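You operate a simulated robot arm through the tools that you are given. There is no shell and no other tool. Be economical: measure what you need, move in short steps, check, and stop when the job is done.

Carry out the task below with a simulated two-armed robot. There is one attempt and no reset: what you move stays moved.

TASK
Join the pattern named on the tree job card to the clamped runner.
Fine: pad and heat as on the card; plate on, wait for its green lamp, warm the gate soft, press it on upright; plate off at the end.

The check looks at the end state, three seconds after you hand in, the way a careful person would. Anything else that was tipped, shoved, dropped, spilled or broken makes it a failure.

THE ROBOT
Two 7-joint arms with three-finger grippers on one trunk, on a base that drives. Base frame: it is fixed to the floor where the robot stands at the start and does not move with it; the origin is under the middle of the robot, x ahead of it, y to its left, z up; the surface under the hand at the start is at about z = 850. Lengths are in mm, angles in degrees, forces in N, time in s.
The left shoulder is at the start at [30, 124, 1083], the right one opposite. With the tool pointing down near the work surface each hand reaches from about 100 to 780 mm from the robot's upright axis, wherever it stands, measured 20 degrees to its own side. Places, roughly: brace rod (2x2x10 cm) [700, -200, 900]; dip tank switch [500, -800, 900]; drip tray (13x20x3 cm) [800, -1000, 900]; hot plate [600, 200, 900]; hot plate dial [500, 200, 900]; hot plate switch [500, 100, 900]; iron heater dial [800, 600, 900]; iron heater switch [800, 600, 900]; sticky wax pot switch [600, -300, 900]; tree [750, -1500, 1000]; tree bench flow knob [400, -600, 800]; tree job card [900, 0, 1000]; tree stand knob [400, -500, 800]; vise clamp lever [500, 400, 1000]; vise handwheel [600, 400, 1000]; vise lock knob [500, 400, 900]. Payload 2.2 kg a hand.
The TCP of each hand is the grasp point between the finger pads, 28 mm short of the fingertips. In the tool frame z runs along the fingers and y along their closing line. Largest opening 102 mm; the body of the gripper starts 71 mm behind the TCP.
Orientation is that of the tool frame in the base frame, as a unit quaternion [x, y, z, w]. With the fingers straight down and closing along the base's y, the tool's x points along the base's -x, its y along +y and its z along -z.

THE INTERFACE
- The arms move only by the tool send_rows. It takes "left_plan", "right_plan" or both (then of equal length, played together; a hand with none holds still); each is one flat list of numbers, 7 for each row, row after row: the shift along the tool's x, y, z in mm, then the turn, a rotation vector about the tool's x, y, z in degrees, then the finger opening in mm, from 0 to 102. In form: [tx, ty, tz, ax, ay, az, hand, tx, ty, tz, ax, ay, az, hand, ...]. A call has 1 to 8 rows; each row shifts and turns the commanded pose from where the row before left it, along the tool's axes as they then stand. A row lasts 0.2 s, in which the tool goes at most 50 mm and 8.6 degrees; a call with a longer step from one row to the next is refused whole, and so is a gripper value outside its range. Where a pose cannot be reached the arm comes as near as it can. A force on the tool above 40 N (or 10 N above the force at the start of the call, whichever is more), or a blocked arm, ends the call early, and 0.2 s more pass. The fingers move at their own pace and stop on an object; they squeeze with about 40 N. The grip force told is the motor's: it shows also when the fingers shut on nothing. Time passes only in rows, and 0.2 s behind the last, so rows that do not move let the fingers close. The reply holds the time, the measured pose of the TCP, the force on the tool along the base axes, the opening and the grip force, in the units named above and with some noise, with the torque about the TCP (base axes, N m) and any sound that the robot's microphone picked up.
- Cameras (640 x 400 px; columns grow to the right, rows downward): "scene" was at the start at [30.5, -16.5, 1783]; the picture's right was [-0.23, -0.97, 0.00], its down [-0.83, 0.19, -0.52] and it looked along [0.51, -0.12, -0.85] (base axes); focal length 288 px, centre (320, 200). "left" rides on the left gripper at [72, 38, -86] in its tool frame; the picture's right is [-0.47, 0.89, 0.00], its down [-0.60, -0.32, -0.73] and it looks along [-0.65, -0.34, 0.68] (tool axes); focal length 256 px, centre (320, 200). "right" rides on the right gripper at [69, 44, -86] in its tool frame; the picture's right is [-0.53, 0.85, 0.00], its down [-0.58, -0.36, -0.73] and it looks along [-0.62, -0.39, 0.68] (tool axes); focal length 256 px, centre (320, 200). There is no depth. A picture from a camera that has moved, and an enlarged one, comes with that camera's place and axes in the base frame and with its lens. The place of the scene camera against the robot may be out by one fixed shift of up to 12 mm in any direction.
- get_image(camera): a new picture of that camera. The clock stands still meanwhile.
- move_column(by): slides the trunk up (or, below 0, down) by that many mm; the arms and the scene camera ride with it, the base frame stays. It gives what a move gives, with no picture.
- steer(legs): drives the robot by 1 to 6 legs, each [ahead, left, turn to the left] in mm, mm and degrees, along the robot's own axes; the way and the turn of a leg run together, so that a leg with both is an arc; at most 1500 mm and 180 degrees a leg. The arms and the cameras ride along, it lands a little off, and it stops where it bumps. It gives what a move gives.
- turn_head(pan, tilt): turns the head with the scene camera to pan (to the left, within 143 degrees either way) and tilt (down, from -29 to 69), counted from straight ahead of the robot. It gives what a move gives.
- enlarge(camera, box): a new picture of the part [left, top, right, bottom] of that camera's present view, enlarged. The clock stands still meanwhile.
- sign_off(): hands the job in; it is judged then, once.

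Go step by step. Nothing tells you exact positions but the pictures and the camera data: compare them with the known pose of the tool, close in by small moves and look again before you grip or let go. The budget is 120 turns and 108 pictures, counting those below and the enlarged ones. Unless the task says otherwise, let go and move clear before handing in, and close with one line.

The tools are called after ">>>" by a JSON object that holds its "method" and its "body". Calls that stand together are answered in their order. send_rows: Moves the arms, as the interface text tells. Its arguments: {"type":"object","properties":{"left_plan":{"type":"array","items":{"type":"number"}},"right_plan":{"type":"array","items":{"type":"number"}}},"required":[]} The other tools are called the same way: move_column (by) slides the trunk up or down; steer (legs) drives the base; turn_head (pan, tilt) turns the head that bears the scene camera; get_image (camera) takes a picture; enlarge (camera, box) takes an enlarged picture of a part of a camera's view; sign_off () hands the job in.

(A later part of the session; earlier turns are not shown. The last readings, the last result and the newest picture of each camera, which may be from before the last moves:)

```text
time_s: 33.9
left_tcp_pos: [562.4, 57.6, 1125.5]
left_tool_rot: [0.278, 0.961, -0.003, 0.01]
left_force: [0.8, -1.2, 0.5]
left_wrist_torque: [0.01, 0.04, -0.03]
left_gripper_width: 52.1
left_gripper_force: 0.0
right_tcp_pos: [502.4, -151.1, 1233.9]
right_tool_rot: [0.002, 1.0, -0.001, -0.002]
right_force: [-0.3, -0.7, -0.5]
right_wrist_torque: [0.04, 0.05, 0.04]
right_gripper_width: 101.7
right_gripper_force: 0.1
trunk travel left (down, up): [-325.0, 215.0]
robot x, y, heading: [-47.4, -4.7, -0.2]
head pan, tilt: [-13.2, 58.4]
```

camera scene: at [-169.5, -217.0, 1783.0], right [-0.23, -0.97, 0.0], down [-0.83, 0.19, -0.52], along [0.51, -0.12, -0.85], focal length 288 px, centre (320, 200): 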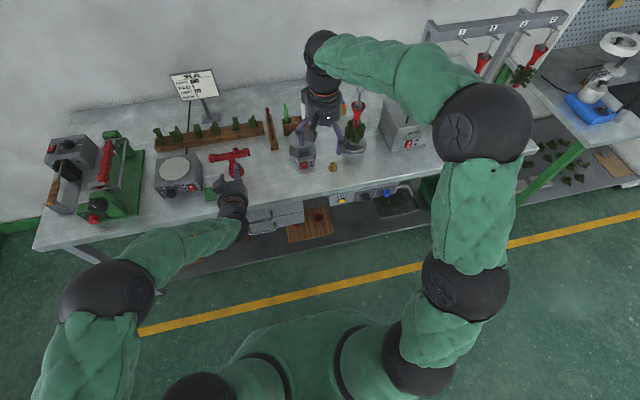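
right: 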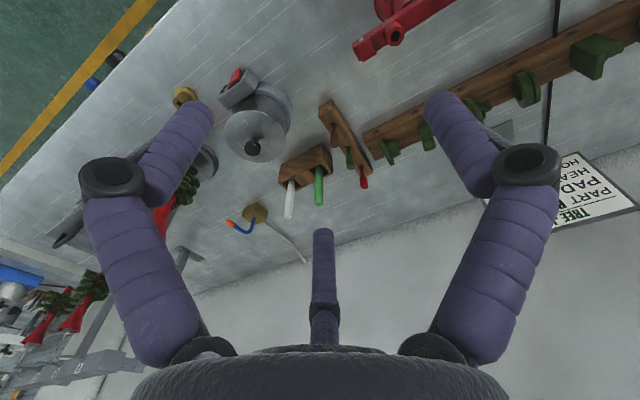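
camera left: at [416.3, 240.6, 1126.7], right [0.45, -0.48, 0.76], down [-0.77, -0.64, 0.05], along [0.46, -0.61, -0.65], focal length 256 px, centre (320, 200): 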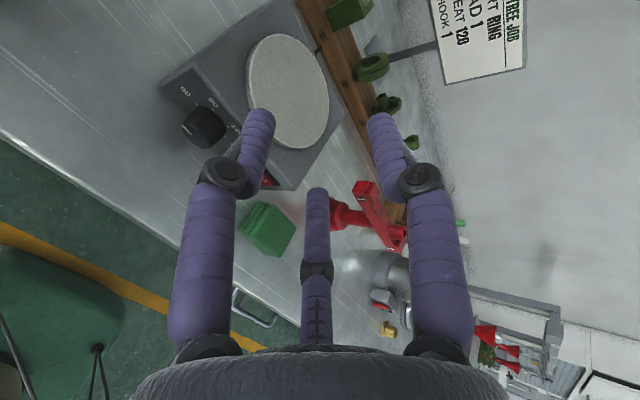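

>>> {"method": "send_rows", "body": {"left_plan": [27, 25, 24, 0, 0, 0, 46, 27, 25, 24, 0, 0, 0, 46, 27, 25, 24, 0, 0, 0, 46, 27, 25, 24, 0, 0, 0, 46, 27, 25, 24, 6.35, -3.99, 0, 46, 0, 0, 0, 6.35, -3.99, 0, 46, 0, 0, 0, 6.35, -3.99, 0, 46, 0, 0, 0, 6.35, -3.99, 0, 46]}}

>>> {"method": "get_image", "body": {"camera": "left"}}

```text
time_s: 35.7
left_tcp_pos: [517.1, 233.9, 1001.9]
left_tool_rot: [0.269, 0.926, -0.253, 0.082]
left_force: [-0.5, 0.2, 0.2]
left_wrist_torque: [0.01, 0.0, 0.02]
left_gripper_width: 45.9
left_gripper_force: 0.0
right_tcp_pos: [502.3, -150.5, 1234.6]
right_tool_rot: [0.002, 1.0, 0.0, -0.001]
right_force: [0.1, 0.6, -0.3]
right_wrist_torque: [0.02, 0.0, 0.01]
right_gripper_width: 101.9
right_gripper_force: 0.1
trunk travel left (down, up): [-325.0, 215.0]
robot x, y, heading: [-50.9, -1.1, 0.1]
head pan, tilt: [-13.2, 58.4]
```

```text
78 pictures are left
camera left: at [475.6, 338.2, 1038.4], right [0.87, 0.43, -0.24], down [0.33, -0.13, 0.94], along [0.37, -0.89, -0.25], focal length 256 px, centre (320, 200)
```

left: 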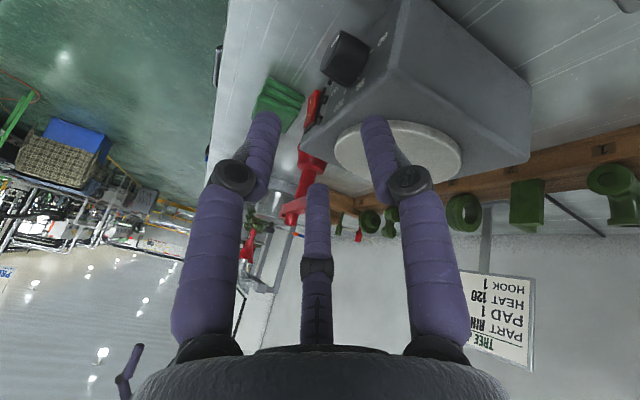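

>>> {"method": "send_rows", "body": {"left_plan": [14.8, 14.8, 20, 0, 0, 0, 46, 0, 0, 25, 0, 0, 0, 46, 0, 0, 20, 0, 0, 0, 46]}}

>>> {"method": "get_image", "body": {"camera": "left"}}

>>> {"method": "enlarge", "body": {"camera": "scene", "box": [180, 170, 300, 260]}}

```text
time_s: 36.3
left_tcp_pos: [517.8, 231.7, 965.0]
left_tool_rot: [0.269, 0.926, -0.251, 0.086]
left_force: [-9.9, -8.0, 14.9]
left_wrist_torque: [2.1, 0.37, 1.69]
left_gripper_width: 46.0
left_gripper_force: 0.1
right_tcp_pos: [501.9, -151.9, 1234.3]
right_tool_rot: [0.002, 1.0, 0.0, -0.002]
right_force: [0.3, 0.7, -0.5]
right_wrist_torque: [0.0, 0.11, 0.02]
right_gripper_width: 102.1
right_gripper_force: 0.1
trunk travel left (down, up): [-325.0, 215.0]
robot x, y, heading: [-48.2, -3.5, -0.1]
head pan, tilt: [-13.2, 58.4]
stopped in row 2 (left hand): the force on the tool passed its limit at 59 N (the readings are from after the stop); the commanded pose is now the measured one
```

```text
77 pictures are left
camera left: at [476.9, 336.5, 1001.6], right [0.87, 0.44, -0.23], down [0.32, -0.13, 0.94], along [0.38, -0.89, -0.26], focal length 256 px, centre (320, 200)
```

left: 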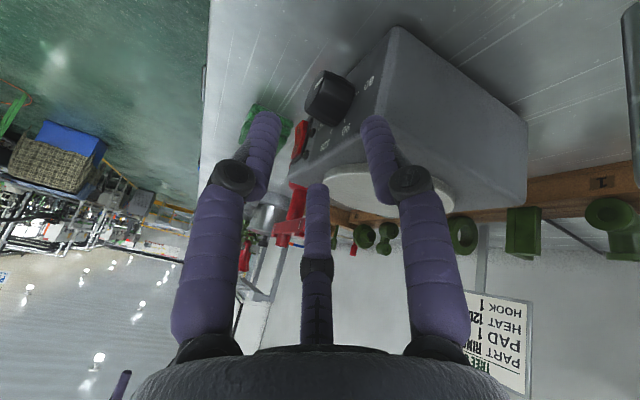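

```text
4.44 times, centred on (240, 215) of scene
camera zoom: at [-18.4, -22.0, 1783.0], right [-0.23, -0.97, 0.0], down [-0.83, 0.2, -0.52], along [0.51, -0.12, -0.85], focal length 1280 px, centre (676, 133)
```

zoom: 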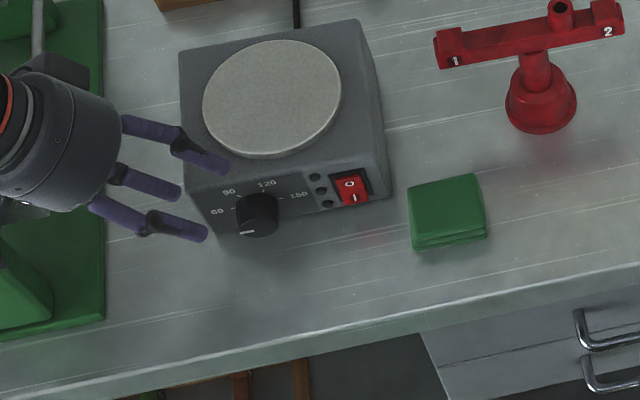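

The camera box brushed the vise on the left (contact near y≈357). I back off up and right, and reduce the lean to −10°.

>>> {"method": "send_rows", "body": {"left_plan": [-15.5, -23.5, -18, 0, 0, 0, 46, -15.5, -23.5, -18, 0, 0, 0, 46, 0, 0, 0, -5.93, 3.72, 0, 46, 0, 0, 0, -5.93, 3.72, 0, 46, 0, 0, 0, -5.93, 3.72, 0, 46]}}

>>> {"method": "enlarge", "body": {"camera": "scene", "box": [90, 130, 250, 250]}}

```text
time_s: 37.5
left_tcp_pos: [517.8, 202.3, 1023.5]
left_tool_rot: [0.276, 0.958, -0.076, 0.037]
left_force: [1.1, 0.1, 0.7]
left_wrist_torque: [0.01, 0.04, 0.0]
left_gripper_width: 45.6
left_gripper_force: 0.1
right_tcp_pos: [502.3, -152.0, 1232.7]
right_tool_rot: [0.002, 1.0, -0.001, -0.001]
right_force: [0.7, -0.2, -0.5]
right_wrist_torque: [0.03, -0.01, 0.01]
right_gripper_width: 102.1
right_gripper_force: 0.1
trunk travel left (down, up): [-325.0, 215.0]
robot x, y, heading: [-49.0, -2.9, -0.3]
head pan, tilt: [-13.2, 58.4]
```

```text
3.33 times, centred on (170, 190) of scene
camera zoom: at [-18.5, -21.7, 1783.0], right [-0.23, -0.97, 0.0], down [-0.83, 0.2, -0.52], along [0.51, -0.12, -0.85], focal length 960 px, centre (820, 233)
```

zoom: 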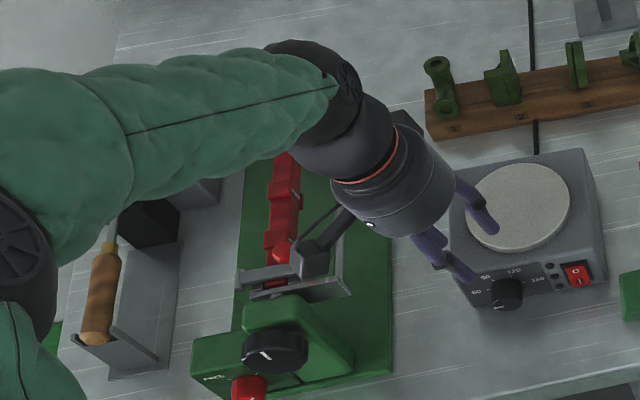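

>>> {"method": "send_rows", "body": {"left_plan": [11.8, 4.9, 30, 0, 0, 0, 46, 0, 0, 30, 0, 0, 0, 46, 0, 0, 22, 0, 0, 0, 46]}}

>>> {"method": "get_image", "body": {"camera": "left"}}

>>> {"method": "enlarge", "body": {"camera": "scene", "box": [180, 170, 300, 260]}}

```text
time_s: 38.3
left_tcp_pos: [513.3, 200.5, 939.9]
left_tool_rot: [0.276, 0.957, -0.076, 0.037]
left_force: [0.3, -0.2, -0.4]
left_wrist_torque: [0.0, 0.02, -0.04]
left_gripper_width: 46.0
left_gripper_force: 0.0
right_tcp_pos: [501.9, -151.6, 1234.4]
right_tool_rot: [0.001, 1.0, 0.0, -0.001]
right_force: [0.0, 0.4, 0.7]
right_wrist_torque: [-0.04, 0.0, 0.02]
right_gripper_width: 101.8
right_gripper_force: 0.0
trunk travel left (down, up): [-325.0, 215.0]
robot x, y, heading: [-48.6, -2.9, -0.1]
head pan, tilt: [-13.2, 58.4]
```

```text
74 pictures are left
camera left: at [471.1, 283.7, 1011.8], right [0.87, 0.5, -0.06], down [0.32, -0.46, 0.83], along [0.39, -0.74, -0.56], focal length 256 px, centre (320, 200)
```

left: 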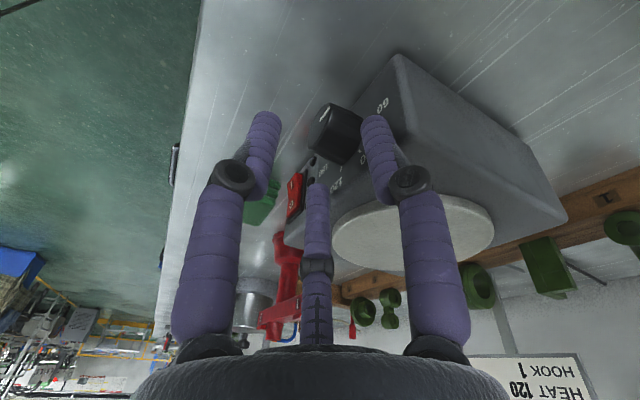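

```text
4.44 times, centred on (240, 215) of scene
camera zoom: at [-18.2, -20.4, 1783.0], right [-0.23, -0.97, 0.0], down [-0.83, 0.2, -0.52], along [0.51, -0.12, -0.85], focal length 1280 px, centre (676, 133)
```

zoom: 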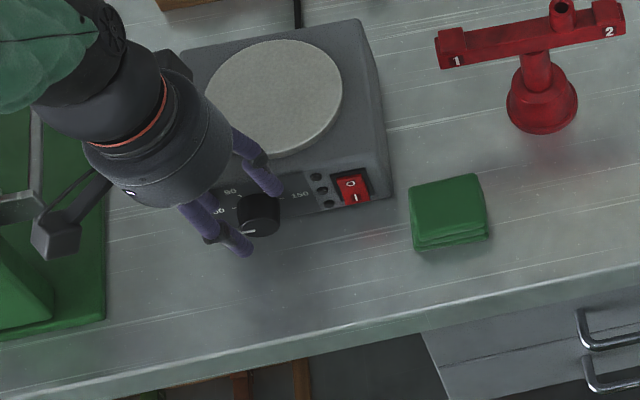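

Alignment looks right: the knob lies between the forward finger pair. I descend the last 39 mm.

>>> {"method": "send_rows", "body": {"left_plan": [0, 0, 20, 0, 0, 0, 46, 0, 0, 19, 0, 0, 0, 46]}}

>>> {"method": "get_image", "body": {"camera": "left"}}

```text
time_s: 38.9
left_tcp_pos: [513.7, 193.5, 904.5]
left_tool_rot: [0.275, 0.958, -0.075, 0.039]
left_force: [-7.1, 2.1, 10.3]
left_wrist_torque: [0.34, -0.36, 0.31]
left_gripper_width: 45.4
left_gripper_force: 0.0
right_tcp_pos: [498.7, -150.3, 1235.5]
right_tool_rot: [0.001, 1.0, 0.0, 0.0]
right_force: [0.6, 0.2, -0.4]
right_wrist_torque: [0.0, 0.0, 0.0]
right_gripper_width: 102.0
right_gripper_force: 0.1
trunk travel left (down, up): [-325.0, 215.0]
robot x, y, heading: [-49.2, -5.6, -0.1]
head pan, tilt: [-13.2, 58.4]
```

```text
72 pictures are left
camera left: at [470.6, 276.6, 975.5], right [0.87, 0.5, -0.05], down [0.32, -0.46, 0.83], along [0.39, -0.73, -0.56], focal length 256 px, centre (320, 200)
```

left: 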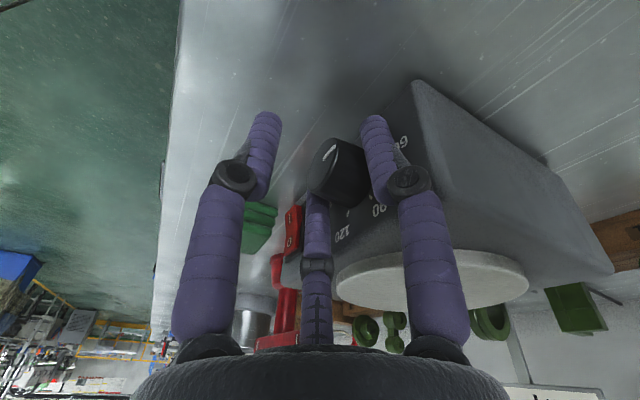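

An elbow of the forward finger touched the plate's top edge; I back up, lean the hand 15° toward the robot, and re-approach slightly further back.

>>> {"method": "send_rows", "body": {"left_plan": [0, 0, -20, 0, 0, 0, 46, 0, 0, 0, -3.9, -6.3, 1.25, 46, 0, 0, 0, -3.9, -6.3, 1.25, 46, 8.3, -6.2, 10, 0, 0, 0, 46, 0, 0, 12, 0, 0, 0, 46]}}

>>> {"method": "get_image", "body": {"camera": "left"}}

```text
time_s: 40.1
left_tcp_pos: [510.3, 193.2, 897.8]
left_tool_rot: [0.284, 0.944, -0.04, 0.162]
left_force: [-2.5, 1.7, 0.9]
left_wrist_torque: [-0.02, 0.1, 0.08]
left_gripper_width: 48.5
left_gripper_force: 0.7
right_tcp_pos: [500.6, -150.4, 1235.1]
right_tool_rot: [0.002, 1.0, -0.001, -0.002]
right_force: [0.6, 0.2, 0.1]
right_wrist_torque: [-0.01, 0.0, -0.02]
right_gripper_width: 102.1
right_gripper_force: 0.1
trunk travel left (down, up): [-325.0, 215.0]
robot x, y, heading: [-49.5, -1.0, -0.1]
head pan, tilt: [-13.2, 58.4]
```

```text
71 pictures are left
camera left: at [450.6, 276.7, 955.5], right [0.85, 0.5, 0.17], down [0.09, -0.46, 0.88], along [0.52, -0.74, -0.44], focal length 256 px, centre (320, 200)
```

left: 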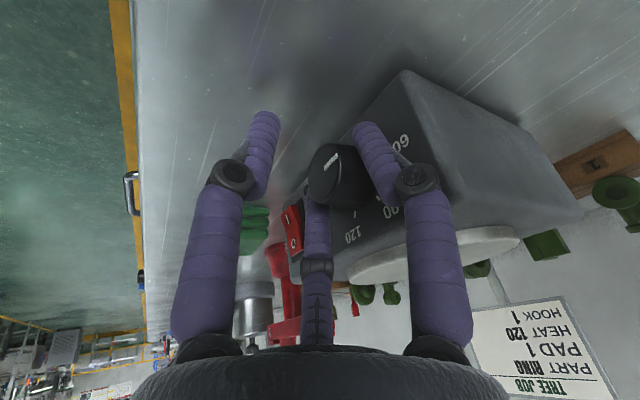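

>>> {"method": "send_rows", "body": {"left_plan": [1.6, 2.5, 0, 0, 0, 0, 46, 0, 0, 0, 0, 0, 0, 20, 0, 0, 0, 0, 0, 0, 20]}}

>>> {"method": "get_image", "body": {"camera": "left"}}

```text
time_s: 40.9
left_tcp_pos: [511.3, 193.9, 898.5]
left_tool_rot: [0.284, 0.944, -0.039, 0.163]
left_force: [3.2, -9.9, 6.3]
left_wrist_torque: [-0.25, 0.77, 0.65]
left_gripper_width: 39.4
left_gripper_force: 45.1
right_tcp_pos: [500.6, -152.7, 1234.6]
right_tool_rot: [0.001, 1.0, 0.0, -0.001]
right_force: [0.0, -0.2, 0.0]
right_wrist_torque: [0.01, 0.0, 0.04]
right_gripper_width: 102.1
right_gripper_force: 0.0
trunk travel left (down, up): [-325.0, 215.0]
robot x, y, heading: [-46.7, -3.8, -0.4]
head pan, tilt: [-13.2, 58.4]
```

```text
70 pictures are left
camera left: at [450.9, 278.0, 956.4], right [0.85, 0.5, 0.17], down [0.09, -0.46, 0.88], along [0.52, -0.74, -0.44], focal length 256 px, centre (320, 200)
```

left: 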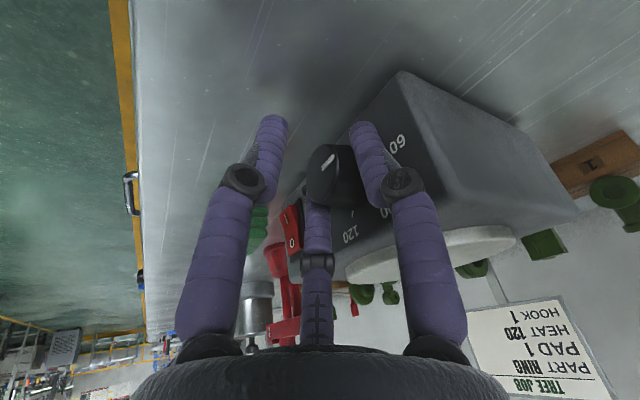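

Gripped. Now I turn the knob 40° about the base x axis.

>>> {"method": "send_rows", "body": {"left_plan": [-0.85, -1.13, -0.16, -6.28, 4.39, 2.26, 20, -0.85, -1.13, -0.16, -6.28, 4.39, 2.26, 20, -0.85, -1.13, -0.16, -6.28, 4.39, 2.26, 20, -0.85, -1.13, -0.16, -6.28, 4.39, 2.26, 20, -0.85, -1.13, -0.16, -6.28, 4.39, 2.26, 20]}}

>>> {"method": "get_image", "body": {"camera": "left"}}

```text
time_s: 42.1
left_tcp_pos: [509.7, 187.1, 897.5]
left_tool_rot: [0.322, 0.901, 0.286, 0.056]
left_force: [-4.1, -13.5, 7.5]
left_wrist_torque: [-0.03, 0.47, 0.79]
left_gripper_width: 36.4
left_gripper_force: 44.8
right_tcp_pos: [500.3, -153.0, 1234.8]
right_tool_rot: [0.002, 1.0, 0.001, -0.001]
right_force: [-0.2, 0.6, 0.6]
right_wrist_torque: [0.02, 0.02, 0.0]
right_gripper_width: 101.9
right_gripper_force: 0.0
trunk travel left (down, up): [-325.0, 215.0]
robot x, y, heading: [-50.7, -4.5, -0.3]
head pan, tilt: [-13.2, 58.4]
```

```text
69 pictures are left
camera left: at [449.9, 213.4, 996.6], right [0.85, 0.27, 0.45], down [0.09, -0.92, 0.38], along [0.52, -0.28, -0.81], focal length 256 px, centre (320, 200)
```

left: 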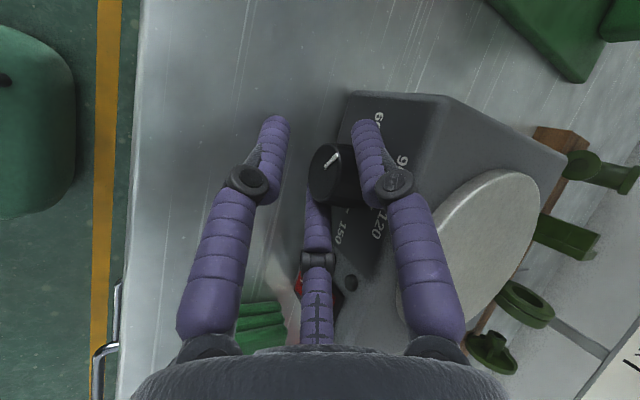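

The knob followed. I release, roll back 40° and regrip for the second turn.

>>> {"method": "send_rows", "body": {"left_plan": [0, 0, 0, 0, 0, 0, 50, 0.85, 1.13, 0.16, 6.28, -4.39, -2.26, 50, 0.85, 1.13, 0.16, 6.28, -4.39, -2.26, 50, 0.85, 1.13, 0.16, 6.28, -4.39, -2.26, 50, 0.85, 1.13, 0.16, 6.28, -4.39, -2.26, 50, 0.85, 1.13, 0.16, 6.28, -4.39, -2.26, 50, 0, 0, 0, 0, 0, 0, 20, 0, 0, 0, 0, 0, 0, 20]}}

>>> {"method": "get_image", "body": {"camera": "left"}}

```text
time_s: 43.9
left_tcp_pos: [511.2, 194.7, 898.7]
left_tool_rot: [0.283, 0.944, -0.039, 0.162]
left_force: [0.8, -6.3, 0.8]
left_wrist_torque: [-0.32, 0.59, 0.72]
left_gripper_width: 38.7
left_gripper_force: 45.2
right_tcp_pos: [501.2, -152.1, 1234.3]
right_tool_rot: [0.002, 1.0, -0.001, -0.001]
right_force: [-0.9, -0.2, 0.0]
right_wrist_torque: [-0.02, 0.0, 0.01]
right_gripper_width: 102.1
right_gripper_force: 0.2
trunk travel left (down, up): [-325.0, 215.0]
robot x, y, heading: [-49.9, -2.8, -0.4]
head pan, tilt: [-13.2, 58.4]
```

```text
68 pictures are left
camera left: at [450.9, 277.8, 956.4], right [0.85, 0.5, 0.17], down [0.09, -0.46, 0.88], along [0.52, -0.74, -0.44], focal length 256 px, centre (320, 200)
```

left: 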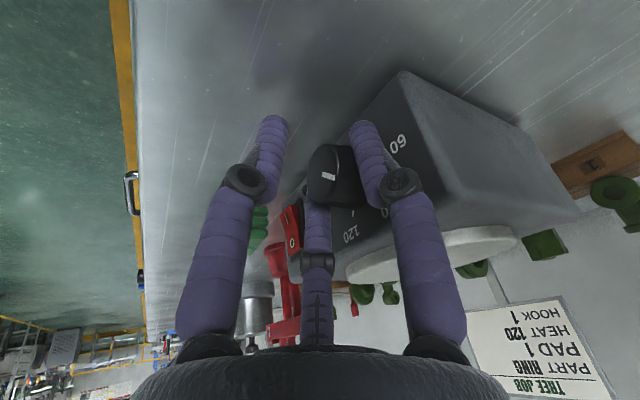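

The pointer moved visibly. Second 40° turn, then release and return for the third grip.

>>> {"method": "send_rows", "body": {"left_plan": [-0.85, -1.13, -0.16, -6.28, 4.39, 2.26, 20, -0.85, -1.13, -0.16, -6.28, 4.39, 2.26, 20, -0.85, -1.13, -0.16, -6.28, 4.39, 2.26, 20, -0.85, -1.13, -0.16, -6.28, 4.39, 2.26, 20, -0.85, -1.13, -0.16, -6.28, 4.39, 2.26, 20]}}

>>> {"method": "send_rows", "body": {"left_plan": [0, 0, 0, 0, 0, 0, 50, 0.85, 1.13, 0.16, 6.28, -4.39, -2.26, 50, 0.85, 1.13, 0.16, 6.28, -4.39, -2.26, 50, 0.85, 1.13, 0.16, 6.28, -4.39, -2.26, 50, 0.85, 1.13, 0.16, 6.28, -4.39, -2.26, 50, 0.85, 1.13, 0.16, 6.28, -4.39, -2.26, 50]}}

>>> {"method": "enlarge", "body": {"camera": "scene", "box": [200, 190, 280, 240]}}

>>> {"method": "enlarge", "body": {"camera": "left", "box": [280, 110, 440, 260]}}

```text
time_s: 45.1
left_tcp_pos: [509.0, 186.9, 899.0]
left_tool_rot: [0.323, 0.9, 0.286, 0.055]
left_force: [-1.0, -13.7, -6.9]
left_wrist_torque: [-0.19, 0.34, 0.55]
left_gripper_width: 36.4
left_gripper_force: 45.2
right_tcp_pos: [502.4, -151.0, 1233.3]
right_tool_rot: [0.002, 1.0, 0.001, -0.001]
right_force: [0.7, 0.3, -0.4]
right_wrist_torque: [0.0, -0.01, -0.03]
right_gripper_width: 102.0
right_gripper_force: 0.1
trunk travel left (down, up): [-325.0, 215.0]
robot x, y, heading: [-48.6, -4.0, -0.2]
head pan, tilt: [-13.2, 58.4]
```

```text
time_s: 46.5
left_tcp_pos: [509.5, 196.1, 900.1]
left_tool_rot: [0.284, 0.944, -0.041, 0.163]
left_force: [-4.5, 3.9, 1.4]
left_wrist_torque: [0.1, 0.04, 0.16]
left_gripper_width: 52.8
left_gripper_force: 1.3
right_tcp_pos: [502.2, -149.8, 1234.3]
right_tool_rot: [0.002, 1.0, -0.001, -0.001]
right_force: [-1.1, 0.4, -0.1]
right_wrist_torque: [-0.02, -0.05, 0.01]
right_gripper_width: 102.0
right_gripper_force: 0.1
trunk travel left (down, up): [-325.0, 215.0]
robot x, y, heading: [-48.0, -2.8, -0.2]
head pan, tilt: [-13.2, 58.4]
```

```text
8.00 times, centred on (240, 215) of scene
camera zoom: at [-18.8, -19.5, 1783.0], right [-0.23, -0.97, 0.0], down [-0.83, 0.2, -0.52], along [0.51, -0.12, -0.85], focal length 2303 px, centre (960, 80)
```

zoom: 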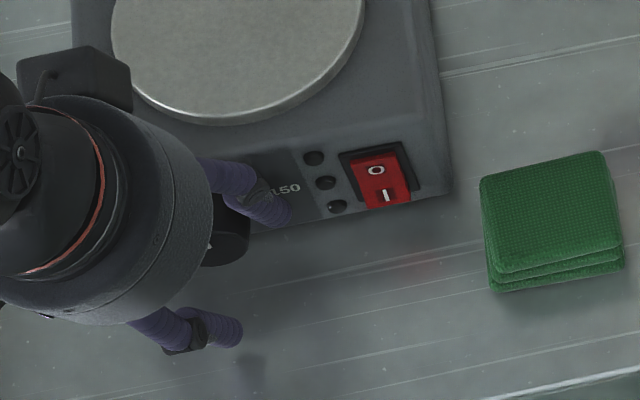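

```text
2.67 times, centred on (360, 185) of left
camera zoom: at [449.8, 279.4, 956.6], right [0.85, 0.5, 0.17], down [0.09, -0.46, 0.88], along [0.52, -0.74, -0.44], focal length 683 px, centre (213, 240)
```

zoom: 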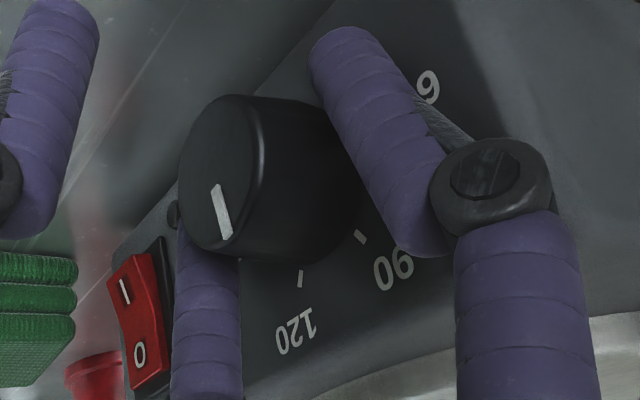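

The pointer is now just left of straight up, about −4°; 120 is at +30°. I grip and turn 34° more.

>>> {"method": "send_rows", "body": {"left_plan": [0, 0, 0, 0, 0, 0, 20, 0, 0, 0, 0, 0, 0, 20, -0.9, -1.2, -0.17, -6.67, 4.66, 2.4, 20, -0.9, -1.2, -0.17, -6.67, 4.66, 2.4, 20, -0.9, -1.2, -0.17, -6.67, 4.66, 2.4, 20, -0.9, -1.2, -0.17, -6.67, 4.66, 2.4, 20, 0, 0, 0, 0, 0, 0, 20, 0, 0, 0, 0, 0, 0, 50]}}

>>> {"method": "send_rows", "body": {"left_plan": [0.9, 1.2, 0.17, 6.67, -4.66, -2.4, 50, 0.9, 1.2, 0.17, 6.67, -4.66, -2.4, 50, 0.9, 1.2, 0.17, 6.67, -4.66, -2.4, 50, 0.9, 1.2, 0.17, 6.67, -4.66, -2.4, 50]}}

>>> {"method": "enlarge", "body": {"camera": "left", "box": [280, 110, 440, 260]}}

```text
time_s: 48.3
left_tcp_pos: [510.0, 191.2, 900.3]
left_tool_rot: [0.317, 0.915, 0.239, 0.071]
left_force: [-6.7, 2.5, -2.5]
left_wrist_torque: [-0.11, 0.12, 0.28]
left_gripper_width: 50.2
left_gripper_force: 0.0
right_tcp_pos: [500.7, -149.8, 1233.7]
right_tool_rot: [0.001, 1.0, 0.0, -0.001]
right_force: [-0.1, -0.3, -0.9]
right_wrist_torque: [0.02, 0.03, -0.01]
right_gripper_width: 102.1
right_gripper_force: 0.1
trunk travel left (down, up): [-325.0, 215.0]
robot x, y, heading: [-48.1, -4.7, -0.2]
head pan, tilt: [-13.2, 58.4]
```

```text
time_s: 49.3
left_tcp_pos: [509.7, 196.5, 900.3]
left_tool_rot: [0.284, 0.944, -0.041, 0.163]
left_force: [-5.0, 5.4, 3.6]
left_wrist_torque: [0.13, 0.15, 0.23]
left_gripper_width: 53.1
left_gripper_force: 0.6
right_tcp_pos: [501.9, -149.8, 1234.0]
right_tool_rot: [0.002, 1.0, -0.002, -0.001]
right_force: [-0.3, 0.8, 0.1]
right_wrist_torque: [-0.04, 0.0, 0.01]
right_gripper_width: 102.0
right_gripper_force: 0.0
trunk travel left (down, up): [-325.0, 215.0]
robot x, y, heading: [-49.8, -4.5, -0.1]
head pan, tilt: [-13.2, 58.4]
```

```text
2.67 times, centred on (360, 185) of left
camera zoom: at [450.5, 279.9, 958.1], right [0.85, 0.5, 0.17], down [0.09, -0.46, 0.88], along [0.52, -0.74, -0.44], focal length 683 px, centre (213, 240)
```

zoom: 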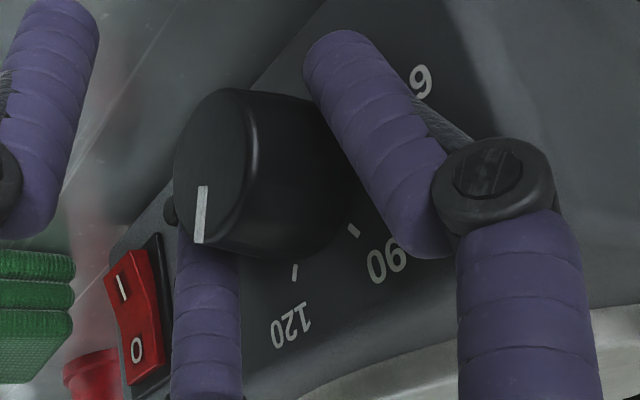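

Pointer measures ≈28°, essentially at 120. I retreat, close the hand, and take a front view to confirm.

>>> {"method": "send_rows", "body": {"left_plan": [0, 0, -25, 0, 0, 0, 50, 0, 0, -35, 0, 0, 0, 50, 0, 0, -45, 0, 0, 0, 20, 0, 0, 0, -3.9, 2.75, 1.4, 2, 0, 0, 0, -3.9, 2.75, 1.4, 2, 0, 0, 0, -3.9, -6.3, 1.26, 2, 0, 0, 0, -3.9, -6.3, 1.26, 2]}}

>>> {"method": "get_image", "body": {"camera": "left"}}

>>> {"method": "enlarge", "body": {"camera": "scene", "box": [200, 190, 280, 240]}}

```text
time_s: 50.9
left_tcp_pos: [480.3, 211.3, 1001.4]
left_tool_rot: [0.31, 0.911, 0.077, 0.259]
left_force: [-0.2, -0.5, 0.0]
left_wrist_torque: [-0.01, 0.02, 0.02]
left_gripper_width: 2.4
left_gripper_force: 0.6
right_tcp_pos: [500.2, -152.4, 1234.7]
right_tool_rot: [0.002, 1.0, 0.0, -0.001]
right_force: [-0.6, -1.1, 0.7]
right_wrist_torque: [0.03, -0.03, -0.04]
right_gripper_width: 102.2
right_gripper_force: 0.0
trunk travel left (down, up): [-325.0, 215.0]
robot x, y, heading: [-47.0, -3.6, -0.0]
head pan, tilt: [-13.2, 58.4]
```

```text
64 pictures are left
camera left: at [407.1, 287.2, 1054.8], right [0.78, 0.42, 0.46], down [-0.14, -0.6, 0.79], along [0.61, -0.68, -0.41], focal length 256 px, centre (320, 200)
```

left: 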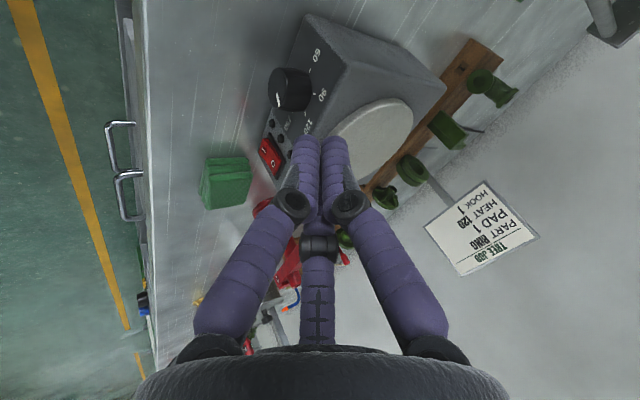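

```text
8.00 times, centred on (240, 215) of scene
camera zoom: at [-20.2, -21.4, 1783.0], right [-0.23, -0.97, 0.0], down [-0.83, 0.2, -0.52], along [0.51, -0.12, -0.85], focal length 2303 px, centre (960, 80)
```

zoom: 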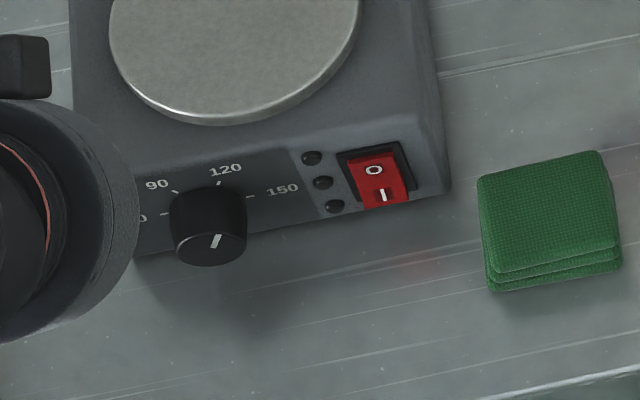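

>>> {"method": "enlarge", "body": {"camera": "scene", "box": [216, 209, 240, 224]}}

>>> {"method": "enlarge", "body": {"camera": "left", "box": [240, 40, 352, 180]}}

```text
16.00 times, centred on (228, 216) of scene
camera zoom: at [-20.2, -21.4, 1783.0], right [-0.23, -0.97, 0.0], down [-0.83, 0.2, -0.52], along [0.51, -0.12, -0.85], focal length 4606 px, centre (1792, -64)
```

zoom: 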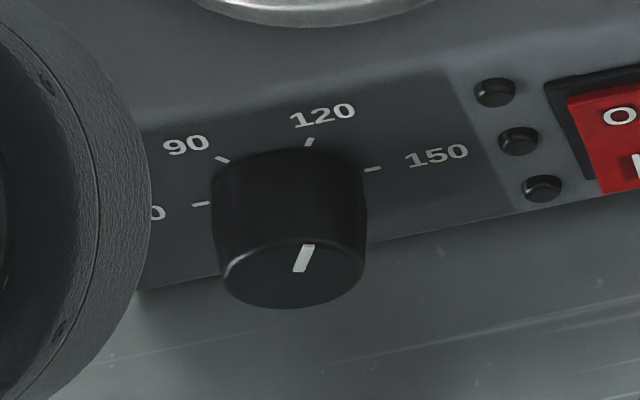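

```text
2.86 times, centred on (296, 110) of left
camera zoom: at [407.1, 287.2, 1054.8], right [0.78, 0.42, 0.46], down [-0.14, -0.6, 0.79], along [0.61, -0.68, -0.41], focal length 731 px, centre (389, 457)
```

zoom: 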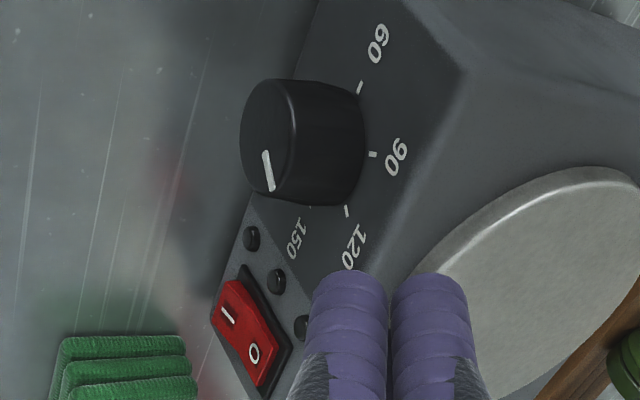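

The pointer is at 120 within measurement. Now I bring the closed fingertips in front of the lower ("I") half of the rocker.

>>> {"method": "send_rows", "body": {"left_plan": [-1.2, -28.7, 22.6, 0, 0, 0, 0, -1.2, -28.7, 22.6, 0, 0, 0, 0, -1.2, -28.7, 22.6, 0, 0, 0, 0, -1.2, -28.7, 22.6, 0, 0, 0, 0]}}

>>> {"method": "get_image", "body": {"camera": "left"}}

>>> {"method": "enlarge", "body": {"camera": "scene", "box": [200, 190, 280, 240]}}

```text
time_s: 51.9
left_tcp_pos: [470.6, 116.5, 890.8]
left_tool_rot: [0.311, 0.911, 0.076, 0.259]
left_force: [1.4, 0.8, 0.4]
left_wrist_torque: [0.02, 0.05, 0.02]
left_gripper_width: 2.1
left_gripper_force: 31.5
right_tcp_pos: [502.1, -151.7, 1234.6]
right_tool_rot: [0.002, 1.0, 0.0, -0.001]
right_force: [-0.4, -0.7, 0.4]
right_wrist_torque: [0.01, 0.04, 0.0]
right_gripper_width: 102.1
right_gripper_force: 0.0
trunk travel left (down, up): [-325.0, 215.0]
robot x, y, heading: [-47.0, -3.0, -0.2]
head pan, tilt: [-13.2, 58.4]
```

```text
60 pictures are left
camera left: at [398.3, 191.7, 943.7], right [0.78, 0.42, 0.46], down [-0.14, -0.6, 0.79], along [0.61, -0.68, -0.41], focal length 256 px, centre (320, 200)
```

left: 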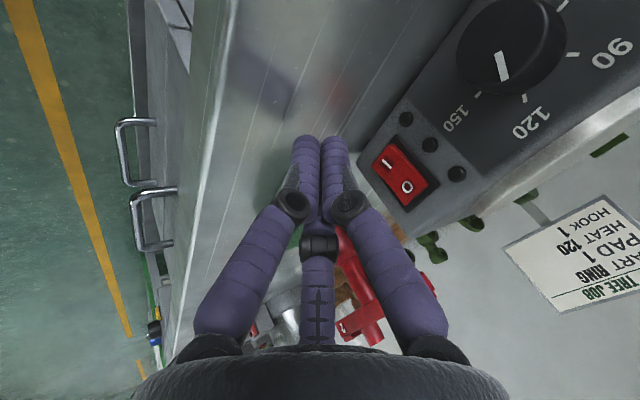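

```text
8.00 times, centred on (240, 215) of scene
camera zoom: at [-17.9, -21.5, 1783.0], right [-0.23, -0.97, 0.0], down [-0.83, 0.2, -0.52], along [0.51, -0.12, -0.85], focal length 2303 px, centre (960, 80)
```

zoom: 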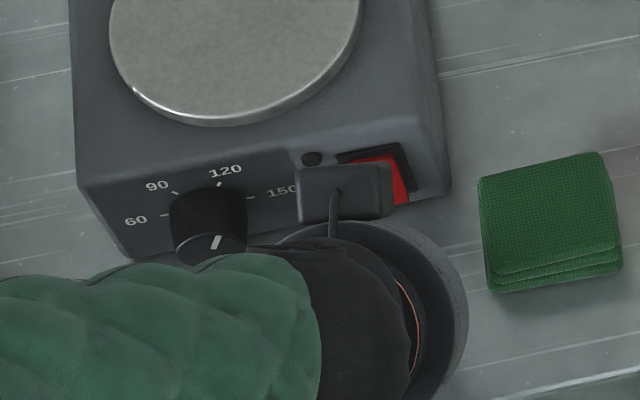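

>>> {"method": "send_rows", "body": {"left_plan": [-10.1, 7.9, 7.8, 0, 0, 0, 0, -10.1, 7.9, 7.8, 0, 0, 0, 0, -2.7, 2.1, 2.1, 0, 0, 0, 0, -2.7, 2.1, 2.1, 0, 0, 0, 0, -2.7, 2.1, 2.1, 0, 0, 0, 0]}}

>>> {"method": "get_image", "body": {"camera": "left"}}

```text
time_s: 53.1
left_tcp_pos: [510.0, 115.9, 889.2]
left_tool_rot: [0.31, 0.912, 0.075, 0.257]
left_force: [-15.5, 1.2, 4.7]
left_wrist_torque: [0.05, 0.12, 0.12]
left_gripper_width: 2.3
left_gripper_force: 31.9
right_tcp_pos: [499.4, -151.8, 1235.5]
right_tool_rot: [0.003, 1.0, 0.0, -0.001]
right_force: [0.3, -0.3, 0.5]
right_wrist_torque: [0.0, 0.03, 0.04]
right_gripper_width: 102.1
right_gripper_force: 0.0
trunk travel left (down, up): [-325.0, 215.0]
robot x, y, heading: [-49.3, -1.4, -0.1]
head pan, tilt: [-13.2, 58.4]
```

```text
58 pictures are left
camera left: at [436.9, 191.4, 943.6], right [0.78, 0.42, 0.46], down [-0.14, -0.6, 0.79], along [0.61, -0.68, -0.41], focal length 256 px, centre (320, 200)
```

left: 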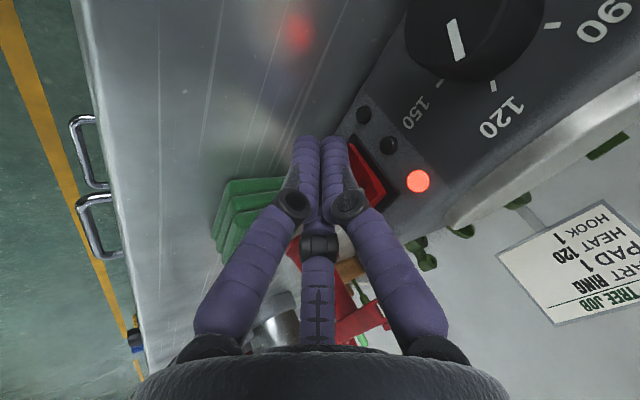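

The plate is on and its lamp glows red (heating). I retreat, straighten the hand to vertical, and check the base clearance for driving closer to the rack.

>>> {"method": "send_rows", "body": {"left_plan": [20.2, -15.8, -15.6, 0, 0, 0, 10, -15.9, 11.3, -32, 0, 0, 0, 10, -15.9, 11.3, -32, 0, 0, 0, 10, -15.9, 11.3, -32, 0, 0, 0, 10, -15.9, 11.3, -32, 0, 0, 0, 10, 0, 0, 0, 1.48, 5.05, -6.1, 76, 0, 0, 0, 1.48, 5.05, -6.1, 76, 0, 0, 0, 1.48, 5.05, -6.1, 76]}}

>>> {"method": "send_rows", "body": {"left_plan": [0, 0, -20, 1.48, 5.05, -6.1, 76, 0, 0, -20, 1.48, 5.05, -6.1, 76, 0, 0, -20, 1.48, 5.05, -6.1, 76]}}

>>> {"method": "turn_head", "body": {"pan": 10, "tilt": 69}}

>>> {"method": "get_image", "body": {"camera": "scene"}}

```text
time_s: 54.9
left_tcp_pos: [482.3, 117.7, 1038.3]
left_tool_rot: [0.158, 0.978, 0.039, 0.131]
left_force: [-0.6, -0.1, -0.4]
left_wrist_torque: [-0.01, 0.02, -0.03]
left_gripper_width: 75.8
left_gripper_force: 0.0
right_tcp_pos: [502.3, -151.2, 1233.1]
right_tool_rot: [0.002, 1.0, 0.0, -0.002]
right_force: [0.1, 0.5, -0.1]
right_wrist_torque: [-0.04, -0.01, -0.01]
right_gripper_width: 102.0
right_gripper_force: 0.0
trunk travel left (down, up): [-325.0, 215.0]
robot x, y, heading: [-49.3, -3.2, -0.4]
head pan, tilt: [-13.2, 58.4]
```

```text
time_s: 55.7
left_tcp_pos: [472.0, 115.5, 1098.7]
left_tool_rot: [0.0, 1.0, 0.0, 0.001]
left_force: [-0.4, -0.5, -0.4]
left_wrist_torque: [0.03, -0.02, -0.03]
left_gripper_width: 76.1
left_gripper_force: 0.1
right_tcp_pos: [501.9, -151.4, 1234.3]
right_tool_rot: [0.001, 1.0, 0.0, -0.002]
right_force: [0.8, 0.3, 0.0]
right_wrist_torque: [0.02, -0.01, 0.01]
right_gripper_width: 102.0
right_gripper_force: 0.1
trunk travel left (down, up): [-325.0, 215.0]
robot x, y, heading: [-46.5, -1.9, -0.2]
head pan, tilt: [-13.2, 58.4]
```

```text
time_s: 56.6
left_tcp_pos: [470.5, 116.4, 1099.6]
left_tool_rot: [0.001, 1.0, 0.001, 0.003]
left_force: [0.7, -0.7, -0.4]
left_wrist_torque: [0.02, -0.03, -0.02]
left_gripper_width: 75.9
left_gripper_force: 0.1
right_tcp_pos: [502.4, -150.4, 1234.3]
right_tool_rot: [0.002, 1.0, 0.0, -0.001]
right_force: [0.0, -0.2, -0.2]
right_wrist_torque: [-0.01, 0.0, 0.0]
right_gripper_width: 102.0
right_gripper_force: 0.0
trunk travel left (down, up): [-325.0, 215.0]
robot x, y, heading: [-47.0, -6.6, -0.3]
head pan, tilt: [10.0, 68.8]
```

```text
57 pictures are left
camera scene: at [-30.0, 4.3, 1771.8], right [0.17, -0.99, 0.0], down [-0.92, -0.16, -0.36], along [0.36, 0.06, -0.93], focal length 288 px, centre (320, 200)
```

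scene: 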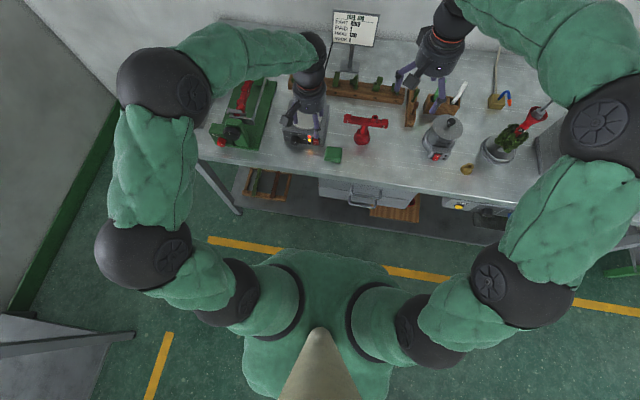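

The base has only little room ahead, so I drive forward 55 mm and lean the hand 25° to gain reach, then look at the ring.

>>> {"method": "steer", "body": {"legs": [[55, 0, 0]]}}

>>> {"method": "send_rows", "body": {"left_plan": [0, 0, 0, 0, -8.4, 0, 64, 0, 0, 0, 0, -8.3, 0, 64, 0, 0, 0, 0, -8.3, 0, 64, -27.7, -7.2, 32.8, 0, 0, 0, 64, -27.7, -7.2, 32.8, 0, 0, 0, 64, -27.7, -7.2, 32.8, 0, 0, 0, 64, -27.7, -7.2, 32.8, 0, 0, 0, 64, -27.7, -7.2, 32.8, 0, 0, 0, 64]}}

>>> {"method": "get_image", "body": {"camera": "left"}}

>>> {"method": "enlarge", "body": {"camera": "scene", "box": [260, 60, 420, 180]}}

```text
time_s: 57.5
left_tcp_pos: [527.4, 115.6, 1098.4]
left_tool_rot: [0.001, 1.0, 0.001, 0.001]
left_force: [-0.1, -0.4, 0.2]
left_wrist_torque: [0.01, 0.06, 0.01]
left_gripper_width: 76.0
left_gripper_force: 0.1
right_tcp_pos: [559.1, -150.8, 1232.9]
right_tool_rot: [0.002, 1.0, 0.0, -0.002]
right_force: [-0.6, 0.1, -1.6]
right_wrist_torque: [0.0, 0.05, -0.01]
right_gripper_width: 102.2
right_gripper_force: 0.1
trunk travel left (down, up): [-325.0, 215.0]
robot x, y, heading: [6.6, -7.2, -0.5]
head pan, tilt: [10.0, 68.8]
```

```text
time_s: 59.3
left_tcp_pos: [722.8, 78.3, 1006.6]
left_tool_rot: [0.0, 0.976, 0.001, 0.218]
left_force: [-0.5, 0.0, 0.2]
left_wrist_torque: [0.03, 0.04, -0.03]
left_gripper_width: 63.8
left_gripper_force: 0.0
right_tcp_pos: [557.4, -151.6, 1233.4]
right_tool_rot: [0.001, 1.0, 0.0, -0.002]
right_force: [-0.2, -0.4, 0.1]
right_wrist_torque: [0.01, 0.02, 0.02]
right_gripper_width: 102.1
right_gripper_force: 0.1
trunk travel left (down, up): [-325.0, 215.0]
robot x, y, heading: [7.7, -4.0, -0.2]
head pan, tilt: [10.0, 68.8]
```

```text
56 pictures are left
camera left: at [621.7, 115.9, 1053.1], right [0.42, 0.88, 0.2], down [0.24, -0.32, 0.92], along [0.88, -0.34, -0.34], focal length 256 px, centre (320, 200)
```

left: 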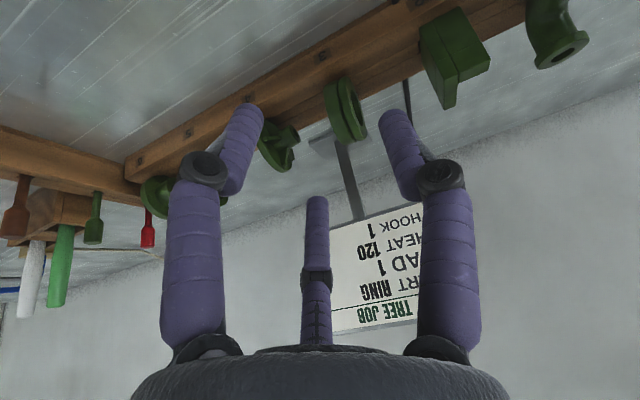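

```text
3.33 times, centred on (340, 120) of scene
camera zoom: at [26.7, 3.6, 1771.7], right [0.17, -0.99, 0.0], down [-0.92, -0.16, -0.36], along [0.36, 0.06, -0.93], focal length 960 px, centre (253, 467)
```

zoom: 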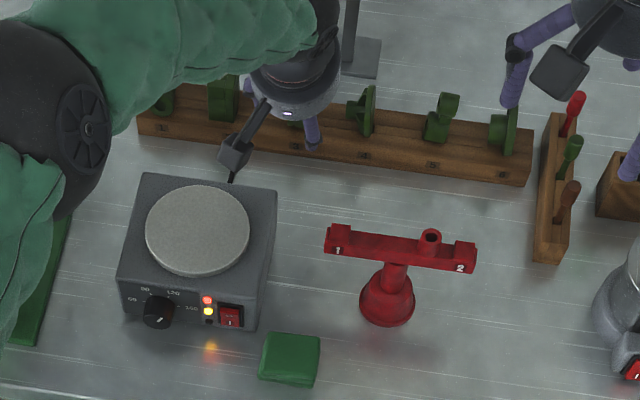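

>>> {"method": "enlarge", "body": {"camera": "left", "box": [240, 50, 400, 170]}}

```text
3.33 times, centred on (320, 110) of left
camera zoom: at [621.7, 115.9, 1053.1], right [0.42, 0.88, 0.2], down [0.24, -0.32, 0.92], along [0.88, -0.34, -0.34], focal length 853 px, centre (320, 500)
```

zoom: 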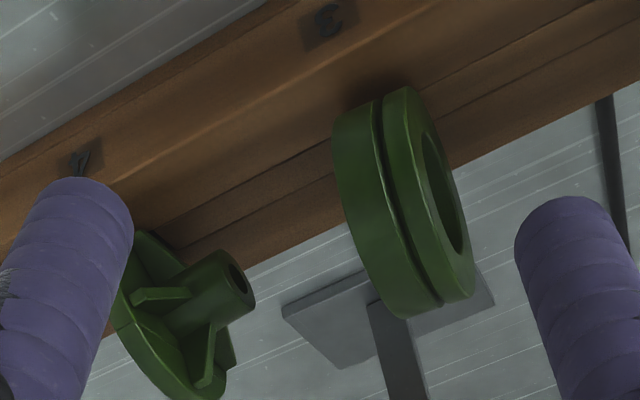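

Ring centre ≈ (813, 82, 908), outer radius ≈29, thickness ≈20. I move in partway straddling it and check.

>>> {"method": "send_rows", "body": {"left_plan": [-13.3, -1, 28, 0, 0, 0, 64, -13.3, -1, 28, 0, 0, 0, 64]}}

>>> {"method": "get_image", "body": {"camera": "left"}}

```text
time_s: 59.9
left_tcp_pos: [770.0, 77.1, 968.1]
left_tool_rot: [0.001, 0.976, 0.0, 0.219]
left_force: [0.9, -0.3, 0.4]
left_wrist_torque: [-0.02, 0.04, 0.03]
left_gripper_width: 64.0
left_gripper_force: 0.1
right_tcp_pos: [557.5, -151.3, 1233.7]
right_tool_rot: [0.002, 1.0, 0.0, -0.001]
right_force: [-1.1, -0.4, -0.2]
right_wrist_torque: [-0.01, 0.04, -0.01]
right_gripper_width: 102.0
right_gripper_force: 0.0
trunk travel left (down, up): [-325.0, 215.0]
robot x, y, heading: [6.9, -5.5, -0.3]
head pan, tilt: [10.0, 68.8]
```

```text
53 pictures are left
camera left: at [669.2, 115.0, 1015.8], right [0.42, 0.88, 0.2], down [0.23, -0.32, 0.92], along [0.88, -0.34, -0.34], focal length 256 px, centre (320, 200)
```

left: 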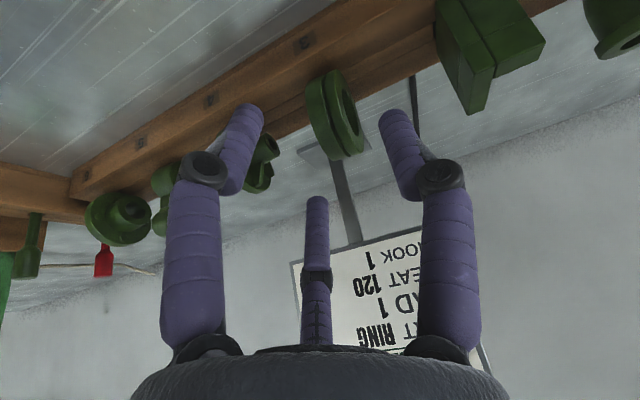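

Position confirmed. I go the rest of the way and look before closing.

>>> {"method": "send_rows", "body": {"left_plan": [-9, -0.8, 22, 0, 0, 0, 64, -9, -0.8, 22, 0, 0, 0, 64]}}

>>> {"method": "get_image", "body": {"camera": "left"}}

>>> {"method": "enlarge", "body": {"camera": "scene", "box": [280, 50, 400, 140]}}

```text
time_s: 60.5
left_tcp_pos: [804.8, 77.0, 935.6]
left_tool_rot: [0.001, 0.976, 0.0, 0.219]
left_force: [0.6, -0.3, 0.8]
left_wrist_torque: [-0.02, 0.0, 0.04]
left_gripper_width: 63.9
left_gripper_force: 0.1
right_tcp_pos: [555.9, -152.6, 1233.8]
right_tool_rot: [0.002, 1.0, 0.0, -0.001]
right_force: [0.8, 0.5, -0.5]
right_wrist_torque: [-0.03, 0.05, 0.01]
right_gripper_width: 102.2
right_gripper_force: 0.1
trunk travel left (down, up): [-325.0, 215.0]
robot x, y, heading: [10.5, -6.8, -0.5]
head pan, tilt: [10.0, 68.8]
```

```text
52 pictures are left
camera left: at [703.7, 113.9, 982.7], right [0.42, 0.88, 0.2], down [0.23, -0.32, 0.92], along [0.88, -0.34, -0.34], focal length 256 px, centre (320, 200)
```

left: 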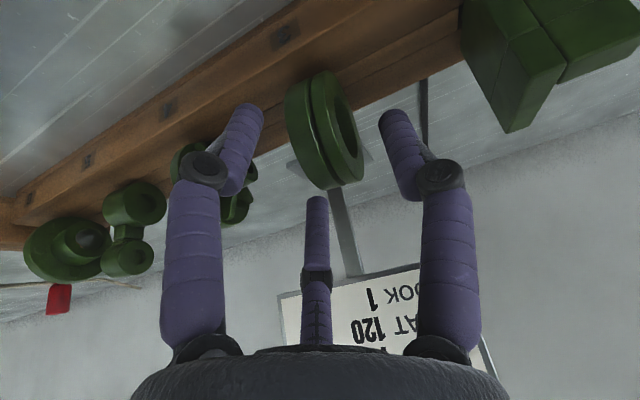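

```text
4.44 times, centred on (340, 95) of scene
camera zoom: at [25.0, 4.1, 1771.7], right [0.17, -0.99, 0.0], down [-0.92, -0.16, -0.36], along [0.36, 0.06, -0.93], focal length 1280 px, centre (231, 667)
```

zoom: 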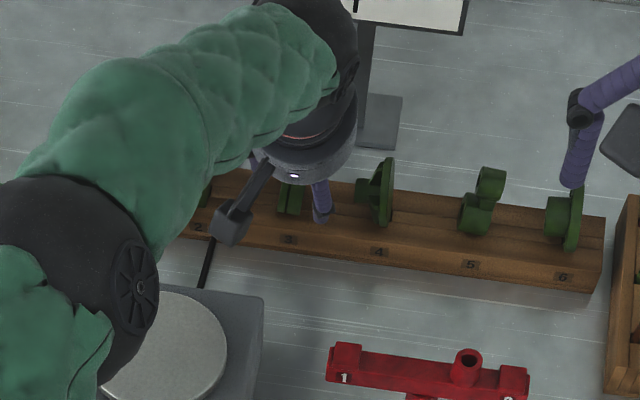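

The ring is between thumb and finger pair with about 27 mm overlap. I close.

>>> {"method": "send_rows", "body": {"left_plan": [0, 0, 0, 0, 0, 0, 50, 0, 0, 0, 0, 0, 0, 40, 0, 0, 0, 0, 0, 0, 30, 0, 0, 0, 0, 0, 0, 20, 0, 0, 0, 0, 0, 0, 10]}}

>>> {"method": "get_image", "body": {"camera": "left"}}

```text
time_s: 61.7
left_tcp_pos: [803.8, 78.4, 936.0]
left_tool_rot: [-0.001, 0.976, 0.001, 0.218]
left_force: [-1.0, 15.1, -0.8]
left_wrist_torque: [0.9, 0.02, 0.13]
left_gripper_width: 28.7
left_gripper_force: 39.5
right_tcp_pos: [556.2, -149.7, 1235.7]
right_tool_rot: [0.002, 1.0, 0.0, -0.002]
right_force: [-0.6, -0.9, 0.7]
right_wrist_torque: [-0.01, -0.01, 0.01]
right_gripper_width: 101.9
right_gripper_force: 0.0
trunk travel left (down, up): [-325.0, 215.0]
robot x, y, heading: [3.2, -2.3, -0.2]
head pan, tilt: [10.0, 68.8]
```

```text
50 pictures are left
camera left: at [703.3, 116.9, 982.7], right [0.42, 0.89, 0.2], down [0.24, -0.32, 0.92], along [0.88, -0.34, -0.34], focal length 256 px, centre (320, 200)
```

left: 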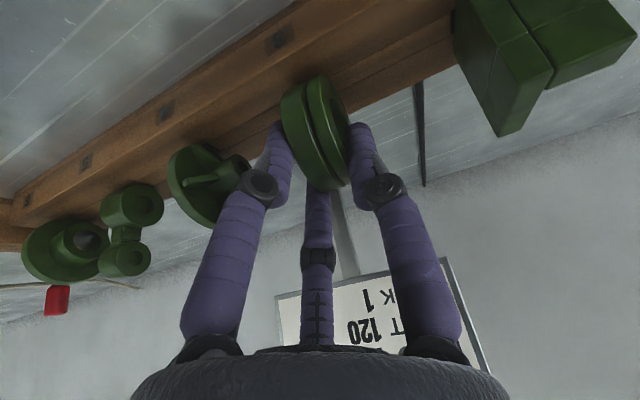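

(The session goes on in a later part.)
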